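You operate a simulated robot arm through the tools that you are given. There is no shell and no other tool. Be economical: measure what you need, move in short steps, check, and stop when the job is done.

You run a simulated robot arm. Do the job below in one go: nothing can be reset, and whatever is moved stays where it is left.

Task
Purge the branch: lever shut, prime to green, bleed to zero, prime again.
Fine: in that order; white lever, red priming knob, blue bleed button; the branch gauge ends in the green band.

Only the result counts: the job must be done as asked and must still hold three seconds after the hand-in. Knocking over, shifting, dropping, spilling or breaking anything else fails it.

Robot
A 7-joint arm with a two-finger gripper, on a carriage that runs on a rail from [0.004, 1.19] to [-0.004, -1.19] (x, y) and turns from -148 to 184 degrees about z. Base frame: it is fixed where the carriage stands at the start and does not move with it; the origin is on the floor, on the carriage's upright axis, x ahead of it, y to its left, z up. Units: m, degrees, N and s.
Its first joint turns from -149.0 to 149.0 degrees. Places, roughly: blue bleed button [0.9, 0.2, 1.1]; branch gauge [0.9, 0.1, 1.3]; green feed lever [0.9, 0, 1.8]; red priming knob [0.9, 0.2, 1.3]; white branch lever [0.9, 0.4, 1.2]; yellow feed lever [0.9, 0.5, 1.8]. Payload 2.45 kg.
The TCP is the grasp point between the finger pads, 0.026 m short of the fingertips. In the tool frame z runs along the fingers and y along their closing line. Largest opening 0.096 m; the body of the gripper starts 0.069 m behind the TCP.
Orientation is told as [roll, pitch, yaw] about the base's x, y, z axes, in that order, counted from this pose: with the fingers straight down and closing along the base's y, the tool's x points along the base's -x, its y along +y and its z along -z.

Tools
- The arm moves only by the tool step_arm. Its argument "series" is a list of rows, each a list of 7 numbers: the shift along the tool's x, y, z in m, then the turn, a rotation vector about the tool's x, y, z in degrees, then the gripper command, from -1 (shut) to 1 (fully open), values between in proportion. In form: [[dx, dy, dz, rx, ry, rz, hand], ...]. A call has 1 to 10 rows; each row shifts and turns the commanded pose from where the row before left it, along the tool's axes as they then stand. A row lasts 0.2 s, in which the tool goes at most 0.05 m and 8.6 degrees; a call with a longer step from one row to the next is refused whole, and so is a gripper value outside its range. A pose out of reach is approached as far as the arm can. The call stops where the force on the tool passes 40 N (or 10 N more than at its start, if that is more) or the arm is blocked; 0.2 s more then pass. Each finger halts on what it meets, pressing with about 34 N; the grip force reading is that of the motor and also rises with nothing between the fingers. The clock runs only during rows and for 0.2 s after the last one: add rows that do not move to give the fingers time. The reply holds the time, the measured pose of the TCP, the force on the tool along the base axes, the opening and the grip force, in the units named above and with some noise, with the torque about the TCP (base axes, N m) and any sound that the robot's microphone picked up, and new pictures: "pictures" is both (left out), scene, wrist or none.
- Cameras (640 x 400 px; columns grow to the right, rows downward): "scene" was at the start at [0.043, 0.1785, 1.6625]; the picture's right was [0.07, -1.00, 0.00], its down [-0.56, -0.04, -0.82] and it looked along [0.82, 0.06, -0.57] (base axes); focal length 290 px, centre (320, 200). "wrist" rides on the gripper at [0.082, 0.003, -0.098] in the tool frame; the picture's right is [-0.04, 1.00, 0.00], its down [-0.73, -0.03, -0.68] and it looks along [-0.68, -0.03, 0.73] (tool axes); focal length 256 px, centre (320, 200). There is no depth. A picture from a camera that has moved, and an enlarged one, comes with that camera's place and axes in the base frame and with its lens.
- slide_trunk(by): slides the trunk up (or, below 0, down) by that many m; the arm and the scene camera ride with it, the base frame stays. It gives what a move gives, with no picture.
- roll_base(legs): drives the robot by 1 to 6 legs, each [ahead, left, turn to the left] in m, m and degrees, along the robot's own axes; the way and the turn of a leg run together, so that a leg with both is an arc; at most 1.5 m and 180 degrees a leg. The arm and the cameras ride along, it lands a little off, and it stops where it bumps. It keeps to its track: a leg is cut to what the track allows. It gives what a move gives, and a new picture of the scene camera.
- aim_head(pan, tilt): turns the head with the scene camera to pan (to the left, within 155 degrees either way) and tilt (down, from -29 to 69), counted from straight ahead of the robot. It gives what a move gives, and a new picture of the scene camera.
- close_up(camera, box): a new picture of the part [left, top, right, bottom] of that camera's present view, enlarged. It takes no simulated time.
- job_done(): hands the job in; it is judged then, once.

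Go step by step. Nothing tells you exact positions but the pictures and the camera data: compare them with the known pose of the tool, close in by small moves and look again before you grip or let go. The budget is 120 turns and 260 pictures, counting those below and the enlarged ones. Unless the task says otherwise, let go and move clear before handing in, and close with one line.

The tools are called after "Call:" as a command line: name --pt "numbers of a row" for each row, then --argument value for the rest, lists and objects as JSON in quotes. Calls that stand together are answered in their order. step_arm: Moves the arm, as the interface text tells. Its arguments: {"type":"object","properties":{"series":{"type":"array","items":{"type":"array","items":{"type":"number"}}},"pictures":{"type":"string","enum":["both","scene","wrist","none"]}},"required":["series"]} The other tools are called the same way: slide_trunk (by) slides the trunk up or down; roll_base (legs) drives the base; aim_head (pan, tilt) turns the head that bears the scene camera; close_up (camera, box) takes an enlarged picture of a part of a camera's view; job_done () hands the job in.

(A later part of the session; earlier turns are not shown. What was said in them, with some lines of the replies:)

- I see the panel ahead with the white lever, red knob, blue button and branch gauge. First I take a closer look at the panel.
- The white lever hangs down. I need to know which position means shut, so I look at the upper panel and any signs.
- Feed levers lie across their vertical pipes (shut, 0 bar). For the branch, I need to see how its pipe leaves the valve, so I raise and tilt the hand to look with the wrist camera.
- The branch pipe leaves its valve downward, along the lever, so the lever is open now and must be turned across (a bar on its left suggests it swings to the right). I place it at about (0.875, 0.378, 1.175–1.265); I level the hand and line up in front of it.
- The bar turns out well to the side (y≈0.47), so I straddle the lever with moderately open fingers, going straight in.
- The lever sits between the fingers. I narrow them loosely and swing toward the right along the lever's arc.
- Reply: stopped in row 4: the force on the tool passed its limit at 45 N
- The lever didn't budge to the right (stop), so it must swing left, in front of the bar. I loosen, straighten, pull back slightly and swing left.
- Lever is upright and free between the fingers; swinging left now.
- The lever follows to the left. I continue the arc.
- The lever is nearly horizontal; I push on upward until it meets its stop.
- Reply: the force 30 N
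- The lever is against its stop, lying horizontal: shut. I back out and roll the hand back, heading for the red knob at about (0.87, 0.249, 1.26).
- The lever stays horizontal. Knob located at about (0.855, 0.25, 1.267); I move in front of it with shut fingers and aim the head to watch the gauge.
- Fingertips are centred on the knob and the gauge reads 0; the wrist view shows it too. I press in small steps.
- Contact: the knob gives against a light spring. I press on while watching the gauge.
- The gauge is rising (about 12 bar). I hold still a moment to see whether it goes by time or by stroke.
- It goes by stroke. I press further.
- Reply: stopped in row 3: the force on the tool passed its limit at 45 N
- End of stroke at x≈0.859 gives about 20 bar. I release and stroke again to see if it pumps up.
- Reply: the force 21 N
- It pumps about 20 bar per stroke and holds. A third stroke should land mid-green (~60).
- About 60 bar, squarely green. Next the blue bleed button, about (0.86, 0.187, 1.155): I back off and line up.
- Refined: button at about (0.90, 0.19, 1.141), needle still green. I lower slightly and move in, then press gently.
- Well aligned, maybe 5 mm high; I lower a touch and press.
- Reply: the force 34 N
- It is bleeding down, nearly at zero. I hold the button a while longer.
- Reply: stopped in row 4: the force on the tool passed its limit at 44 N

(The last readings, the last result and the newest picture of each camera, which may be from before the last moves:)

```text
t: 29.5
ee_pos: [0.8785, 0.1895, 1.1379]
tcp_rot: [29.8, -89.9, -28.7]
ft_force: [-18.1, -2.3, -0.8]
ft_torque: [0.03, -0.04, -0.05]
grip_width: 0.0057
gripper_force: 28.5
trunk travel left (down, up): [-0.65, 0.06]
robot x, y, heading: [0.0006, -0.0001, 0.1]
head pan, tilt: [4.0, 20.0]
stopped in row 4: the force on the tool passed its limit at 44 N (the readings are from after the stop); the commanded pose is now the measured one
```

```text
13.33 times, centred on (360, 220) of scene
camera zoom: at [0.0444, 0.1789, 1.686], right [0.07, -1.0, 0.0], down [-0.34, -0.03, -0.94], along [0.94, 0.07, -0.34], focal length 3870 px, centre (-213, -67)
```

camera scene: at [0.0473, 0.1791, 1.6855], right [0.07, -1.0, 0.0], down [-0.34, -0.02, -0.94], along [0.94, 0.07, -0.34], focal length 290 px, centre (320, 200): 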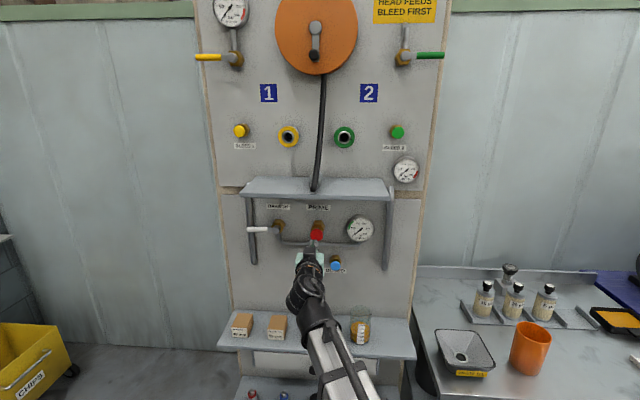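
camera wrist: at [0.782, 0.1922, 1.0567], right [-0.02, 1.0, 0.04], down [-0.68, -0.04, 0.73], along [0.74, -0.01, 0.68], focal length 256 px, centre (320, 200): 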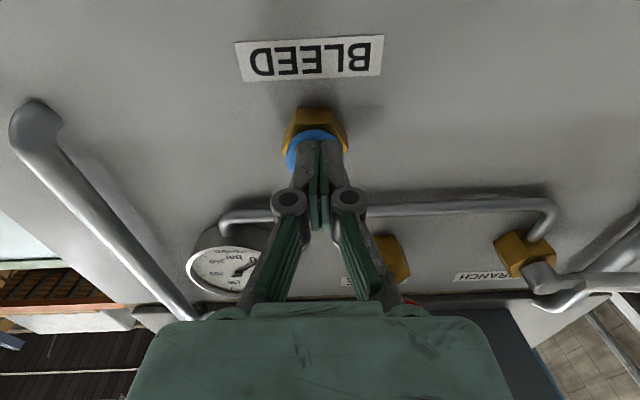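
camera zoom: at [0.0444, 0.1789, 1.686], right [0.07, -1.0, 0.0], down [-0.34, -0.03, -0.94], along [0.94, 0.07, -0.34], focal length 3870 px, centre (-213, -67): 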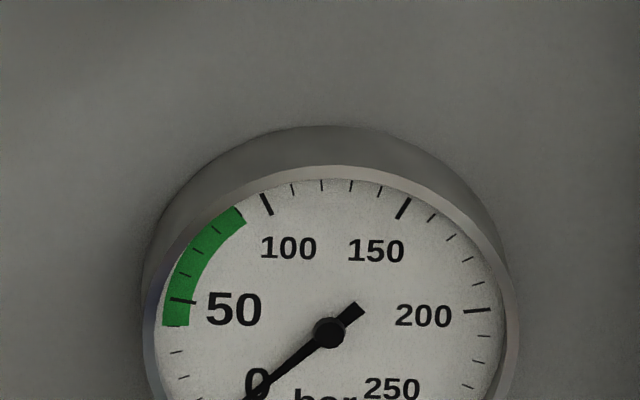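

Call:
step_arm --pt "0 0 0 0 0 0 -1" --pt "0 0 0 0 0 0 -1" --pt "0 0 0 0 0 0 -1" --pt "0 0 0 0 0 0 -1" --pictures "none"

Call:
close_up --camera "scene" --box '[336, 215, 384, 245]'

```text
t: 30.5
ee_pos: [0.8796, 0.1896, 1.1396]
tcp_rot: [44.0, -89.9, -43.0]
ft_force: [-29.4, -0.8, -4.5]
ft_torque: [0.02, 0.04, -0.03]
grip_width: 0.0061
gripper_force: 28.3
trunk travel left (down, up): [-0.65, 0.06]
robot x, y, heading: [-0.0003, -0.0024, 0.4]
head pan, tilt: [4.0, 20.0]
```

```text
13.33 times, centred on (360, 230) of scene
camera zoom: at [0.0434, 0.1792, 1.6855], right [0.07, -1.0, 0.0], down [-0.34, -0.03, -0.94], along [0.94, 0.07, -0.34], focal length 3870 px, centre (-213, -200)
```

zoom: 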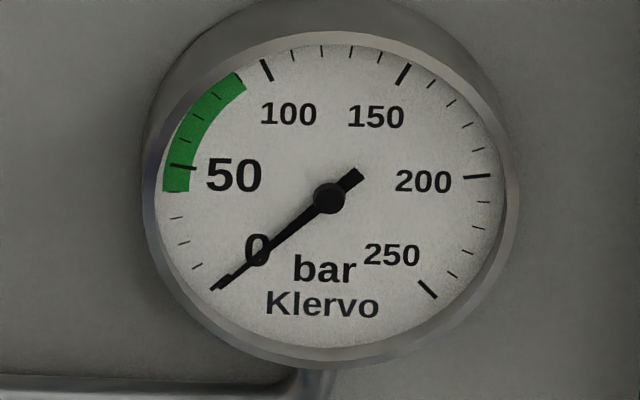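

The gauge is at zero. I release and return to the red knob.

Call:
step_arm --pt "0 0 -0.03 0 0 0 -1" --pt "0 0 -0.05 0 0 0 -1" --pt "0 0 -0.035 0 0 0 -1" --pt "-0.042 0.021 0 0 0 0 -1" --pt "-0.042 0.021 0 0 0 0 -1" --pt "-0.043 0.021 0 0 0 0 -1" --pt "0 0 0.035 0 0 0 -1" --pt "0 0 0.03 0 0 0 -1" --pictures "wrist"

Call:
close_up --camera "scene" --box '[272, 200, 400, 280]'

```text
t: 32.3
ee_pos: [0.8312, 0.2511, 1.2638]
tcp_rot: [14.9, -89.8, -13.9]
ft_force: [0.4, 0.3, -0.2]
ft_torque: [0.0, -0.01, 0.01]
grip_width: 0.0
gripper_force: 28.4
trunk travel left (down, up): [-0.65, 0.06]
robot x, y, heading: [0.0003, 0.002, 0.3]
head pan, tilt: [4.0, 20.0]
camera wrist: at [0.7351, 0.2538, 1.1832], right [-0.02, 1.0, 0.04], down [-0.68, -0.04, 0.74], along [0.74, -0.01, 0.68], focal length 256 px, centre (320, 200)
```

wrist: 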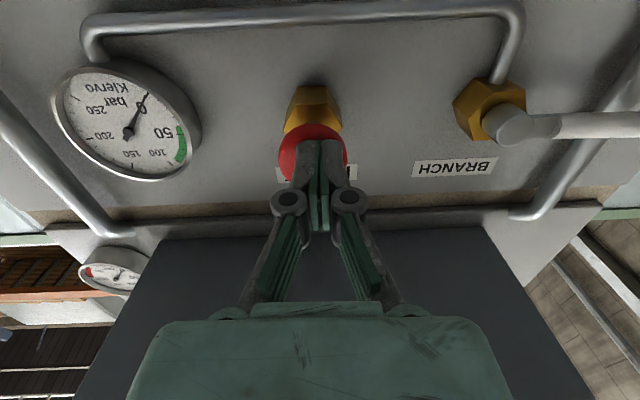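

```text
5.00 times, centred on (336, 240) of scene
camera zoom: at [0.0477, 0.1791, 1.6854], right [0.07, -1.0, 0.0], down [-0.34, -0.03, -0.94], along [0.94, 0.07, -0.34], focal length 1451 px, centre (240, 0)
```

zoom: 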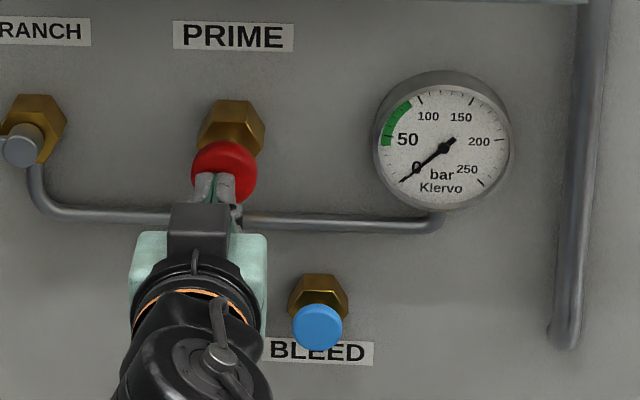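

Zero on the gauge and the fingers are just in front of the knob. I pump full strokes again, two first.

Call:
step_arm --pt "-0.002 0 0.01 0 0 0 -1" --pt "0 0 0.01 0 0 0 -1" --pt "0 0 0.008 0 0 0 -1" --pt "0 0 0 0 0 0 -1" --pt "0 0 -0.015 0 0 0 -1" --pt "0 0 -0.014 0 0 0 -1" --pt "0 0 0 0 0 0 -1" --pictures "none"

Call:
step_arm --pt "0 0 0.01 0 0 0 -1" --pt "0 0 0.01 0 0 0 -1" --pt "0 0 0.009 0 0 0 -1" --pt "0 0 0 0 0 0 -1" --pt "0 0 -0.015 0 0 0 -1" --pt "0 0 -0.014 0 0 0 -1" --pt "0 0 0 0 0 0 -1" --pictures "none"

Call:
close_up --camera "scene" --box '[300, 205, 396, 265]'

```text
t: 33.9
ee_pos: [0.8315, 0.2519, 1.2655]
tcp_rot: [13.3, -89.8, -12.2]
ft_force: [0.0, -1.1, -0.2]
ft_torque: [0.0, 0.02, -0.04]
grip_width: 0.0
gripper_force: 28.6
trunk travel left (down, up): [-0.65, 0.06]
robot x, y, heading: [-0.0007, -0.0022, 0.2]
head pan, tilt: [4.0, 20.0]
```

```text
t: 35.5
ee_pos: [0.831, 0.2521, 1.2657]
tcp_rot: [13.5, -89.8, -12.6]
ft_force: [0.6, 0.3, 0.5]
ft_torque: [-0.01, -0.01, -0.01]
grip_width: 0.0
gripper_force: 28.4
trunk travel left (down, up): [-0.65, 0.06]
robot x, y, heading: [0.0033, 0.0042, 0.1]
head pan, tilt: [4.0, 20.0]
```

```text
6.67 times, centred on (348, 235) of scene
camera zoom: at [0.0471, 0.1792, 1.6854], right [0.07, -1.0, 0.0], down [-0.34, -0.03, -0.94], along [0.94, 0.07, -0.34], focal length 1935 px, centre (133, -33)
```

zoom: 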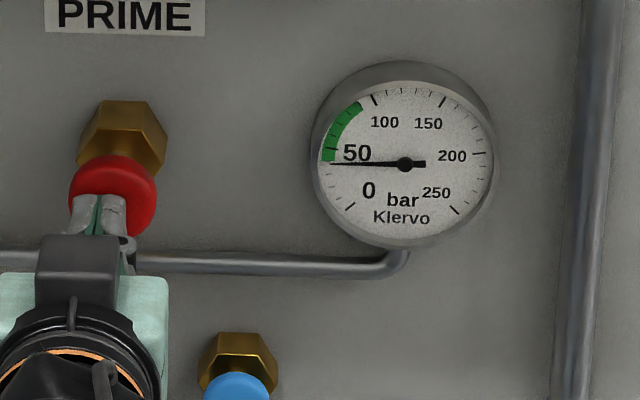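

About 40 bar; one more stroke, then clear away.

Call:
step_arm --pt "0 0 0.01 0 0 0 -1" --pt "0 0 0.01 0 0 0 -1" --pt "0 0 0.0085 0 0 0 -1" --pt "0 0 0 0 0 0 -1" --pt "0 0 -0.03 0 0 0 -1" --pt "0 0 -0.05 0 0 0 -1" --pt "0 0 -0.05 0 0 0 -1" --pt "0 0 0 0 0 0 -1" --pt "0 0 0 0 0 0 -1" --pt "0 0 0 0 0 0 -1" --pictures "scene"

Call:
step_arm --pt "0 0 0 0 0 0 -1" --pt "0 0 0 0 0 0 -1" --pt "0 0 0 0 0 0 -1" --pt "0 0 0 0 0 0 -1" --pt "0 0 0 0 0 0 -1" --pt "0 0 0 0 0 0 -1" --pt "0 0 0 0 0 0 -1" --pt "0 0 0 0 0 0 -1" --pictures "none"

Call:
close_up --camera "scene" --box '[240, 180, 400, 280]'

```text
t: 37.7
ee_pos: [0.728, 0.2492, 1.2666]
tcp_rot: [17.3, -89.7, -16.3]
ft_force: [0.4, -0.7, 0.1]
ft_torque: [-0.03, 0.02, 0.04]
grip_width: 0.0
gripper_force: 29.1
trunk travel left (down, up): [-0.65, 0.06]
robot x, y, heading: [0.0016, -0.0008, 0.2]
head pan, tilt: [4.0, 20.0]
camera scene: at [0.0471, 0.1791, 1.6854], right [0.07, -1.0, 0.0], down [-0.34, -0.03, -0.94], along [0.94, 0.07, -0.34], focal length 290 px, centre (320, 200)
```

scene: 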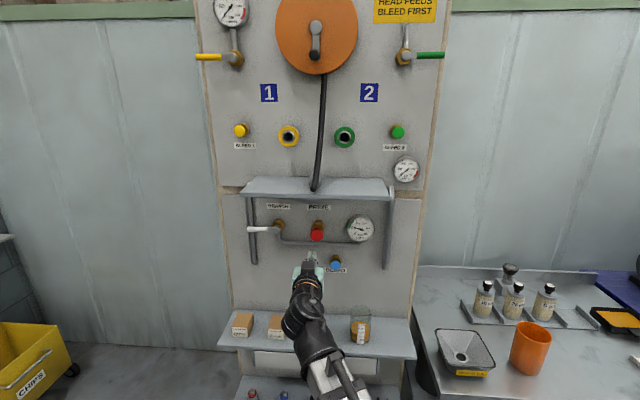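

```text
t: 39.5
ee_pos: [0.7274, 0.2485, 1.2656]
tcp_rot: [16.6, -89.8, -15.7]
ft_force: [-0.6, 0.1, 0.7]
ft_torque: [0.03, 0.0, 0.01]
grip_width: 0.0
gripper_force: 28.6
trunk travel left (down, up): [-0.65, 0.06]
robot x, y, heading: [0.0036, -0.0001, 0.3]
head pan, tilt: [4.0, 20.0]
```

```text
4.00 times, centred on (320, 230) of scene
camera zoom: at [0.0472, 0.1792, 1.6854], right [0.07, -1.0, 0.0], down [-0.34, -0.03, -0.94], along [0.94, 0.07, -0.34], focal length 1161 px, centre (320, 80)
```

zoom: 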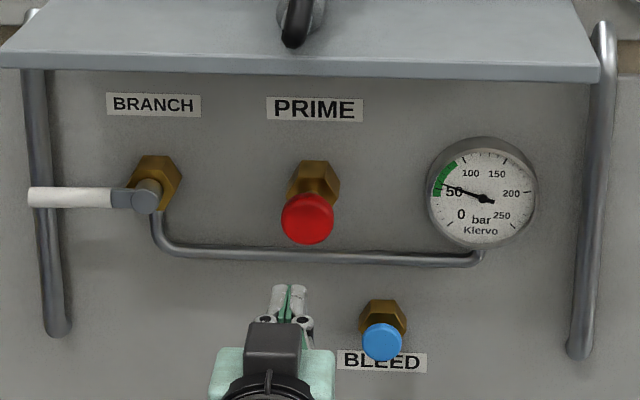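

The lever is shut and the needle is in green; I check it closely for steadiness.

Call:
close_up --camera "scene" --box '[336, 215, 384, 245]'

Call:
step_arm --pt "0 0 0 0 0 0 -1" --pt "0 0 0 0 0 0 -1" --pt "0 0 0 0 0 0 -1" --pt "0 0 0 0 0 0 -1" --pt "0 0 0 0 0 0 -1" --pt "0 0 0 0 0 0 -1" --pt "0 0 0 0 0 0 -1" --pt "0 0 0 0 0 0 -1" --pt "0 0 0 0 0 0 -1" --pt "0 0 0 0 0 0 -1" --pictures "none"

Call:
close_up --camera "scene" --box '[336, 215, 384, 245]'

```text
13.33 times, centred on (360, 230) of scene
camera zoom: at [0.0472, 0.1792, 1.6854], right [0.07, -1.0, 0.0], down [-0.34, -0.03, -0.94], along [0.94, 0.07, -0.34], focal length 3870 px, centre (-213, -200)
```

zoom: 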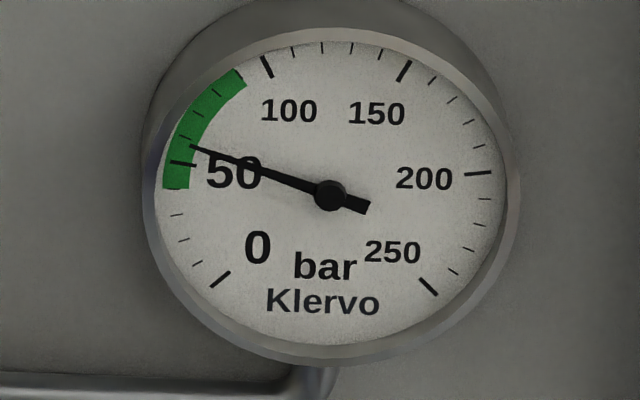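

```text
t: 41.7
ee_pos: [0.7267, 0.2496, 1.2654]
tcp_rot: [16.2, -89.7, -15.3]
ft_force: [0.2, -0.8, -0.6]
ft_torque: [0.02, -0.01, -0.02]
grip_width: 0.0
gripper_force: 28.5
trunk travel left (down, up): [-0.65, 0.06]
robot x, y, heading: [-0.0006, -0.0024, 0.4]
head pan, tilt: [4.0, 20.0]
```

```text
13.33 times, centred on (360, 230) of scene
camera zoom: at [0.0472, 0.1792, 1.6854], right [0.07, -1.0, 0.0], down [-0.34, -0.03, -0.94], along [0.94, 0.07, -0.34], focal length 3870 px, centre (-213, -200)
```

zoom: 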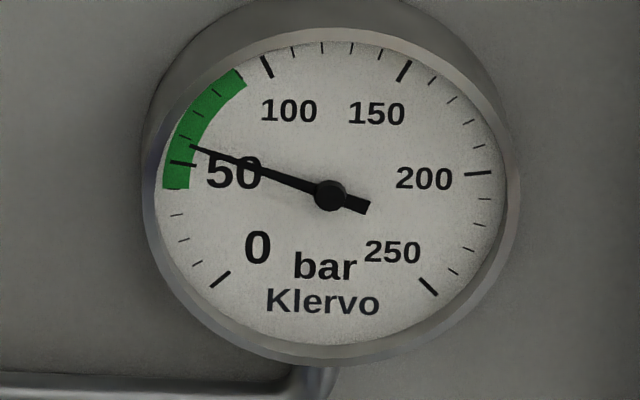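

The needle is steady at about 57 bar in the green band, the lever is shut and the hand is clear; I hand in.

Call:
job_done

```text
The job is handed in.
```

I purged the branch in the order you gave: lever shut, primed to about 60 bar (green), bled to zero, then primed again. The gauge held steady at about 57 bar, in the green band, before hand-in.
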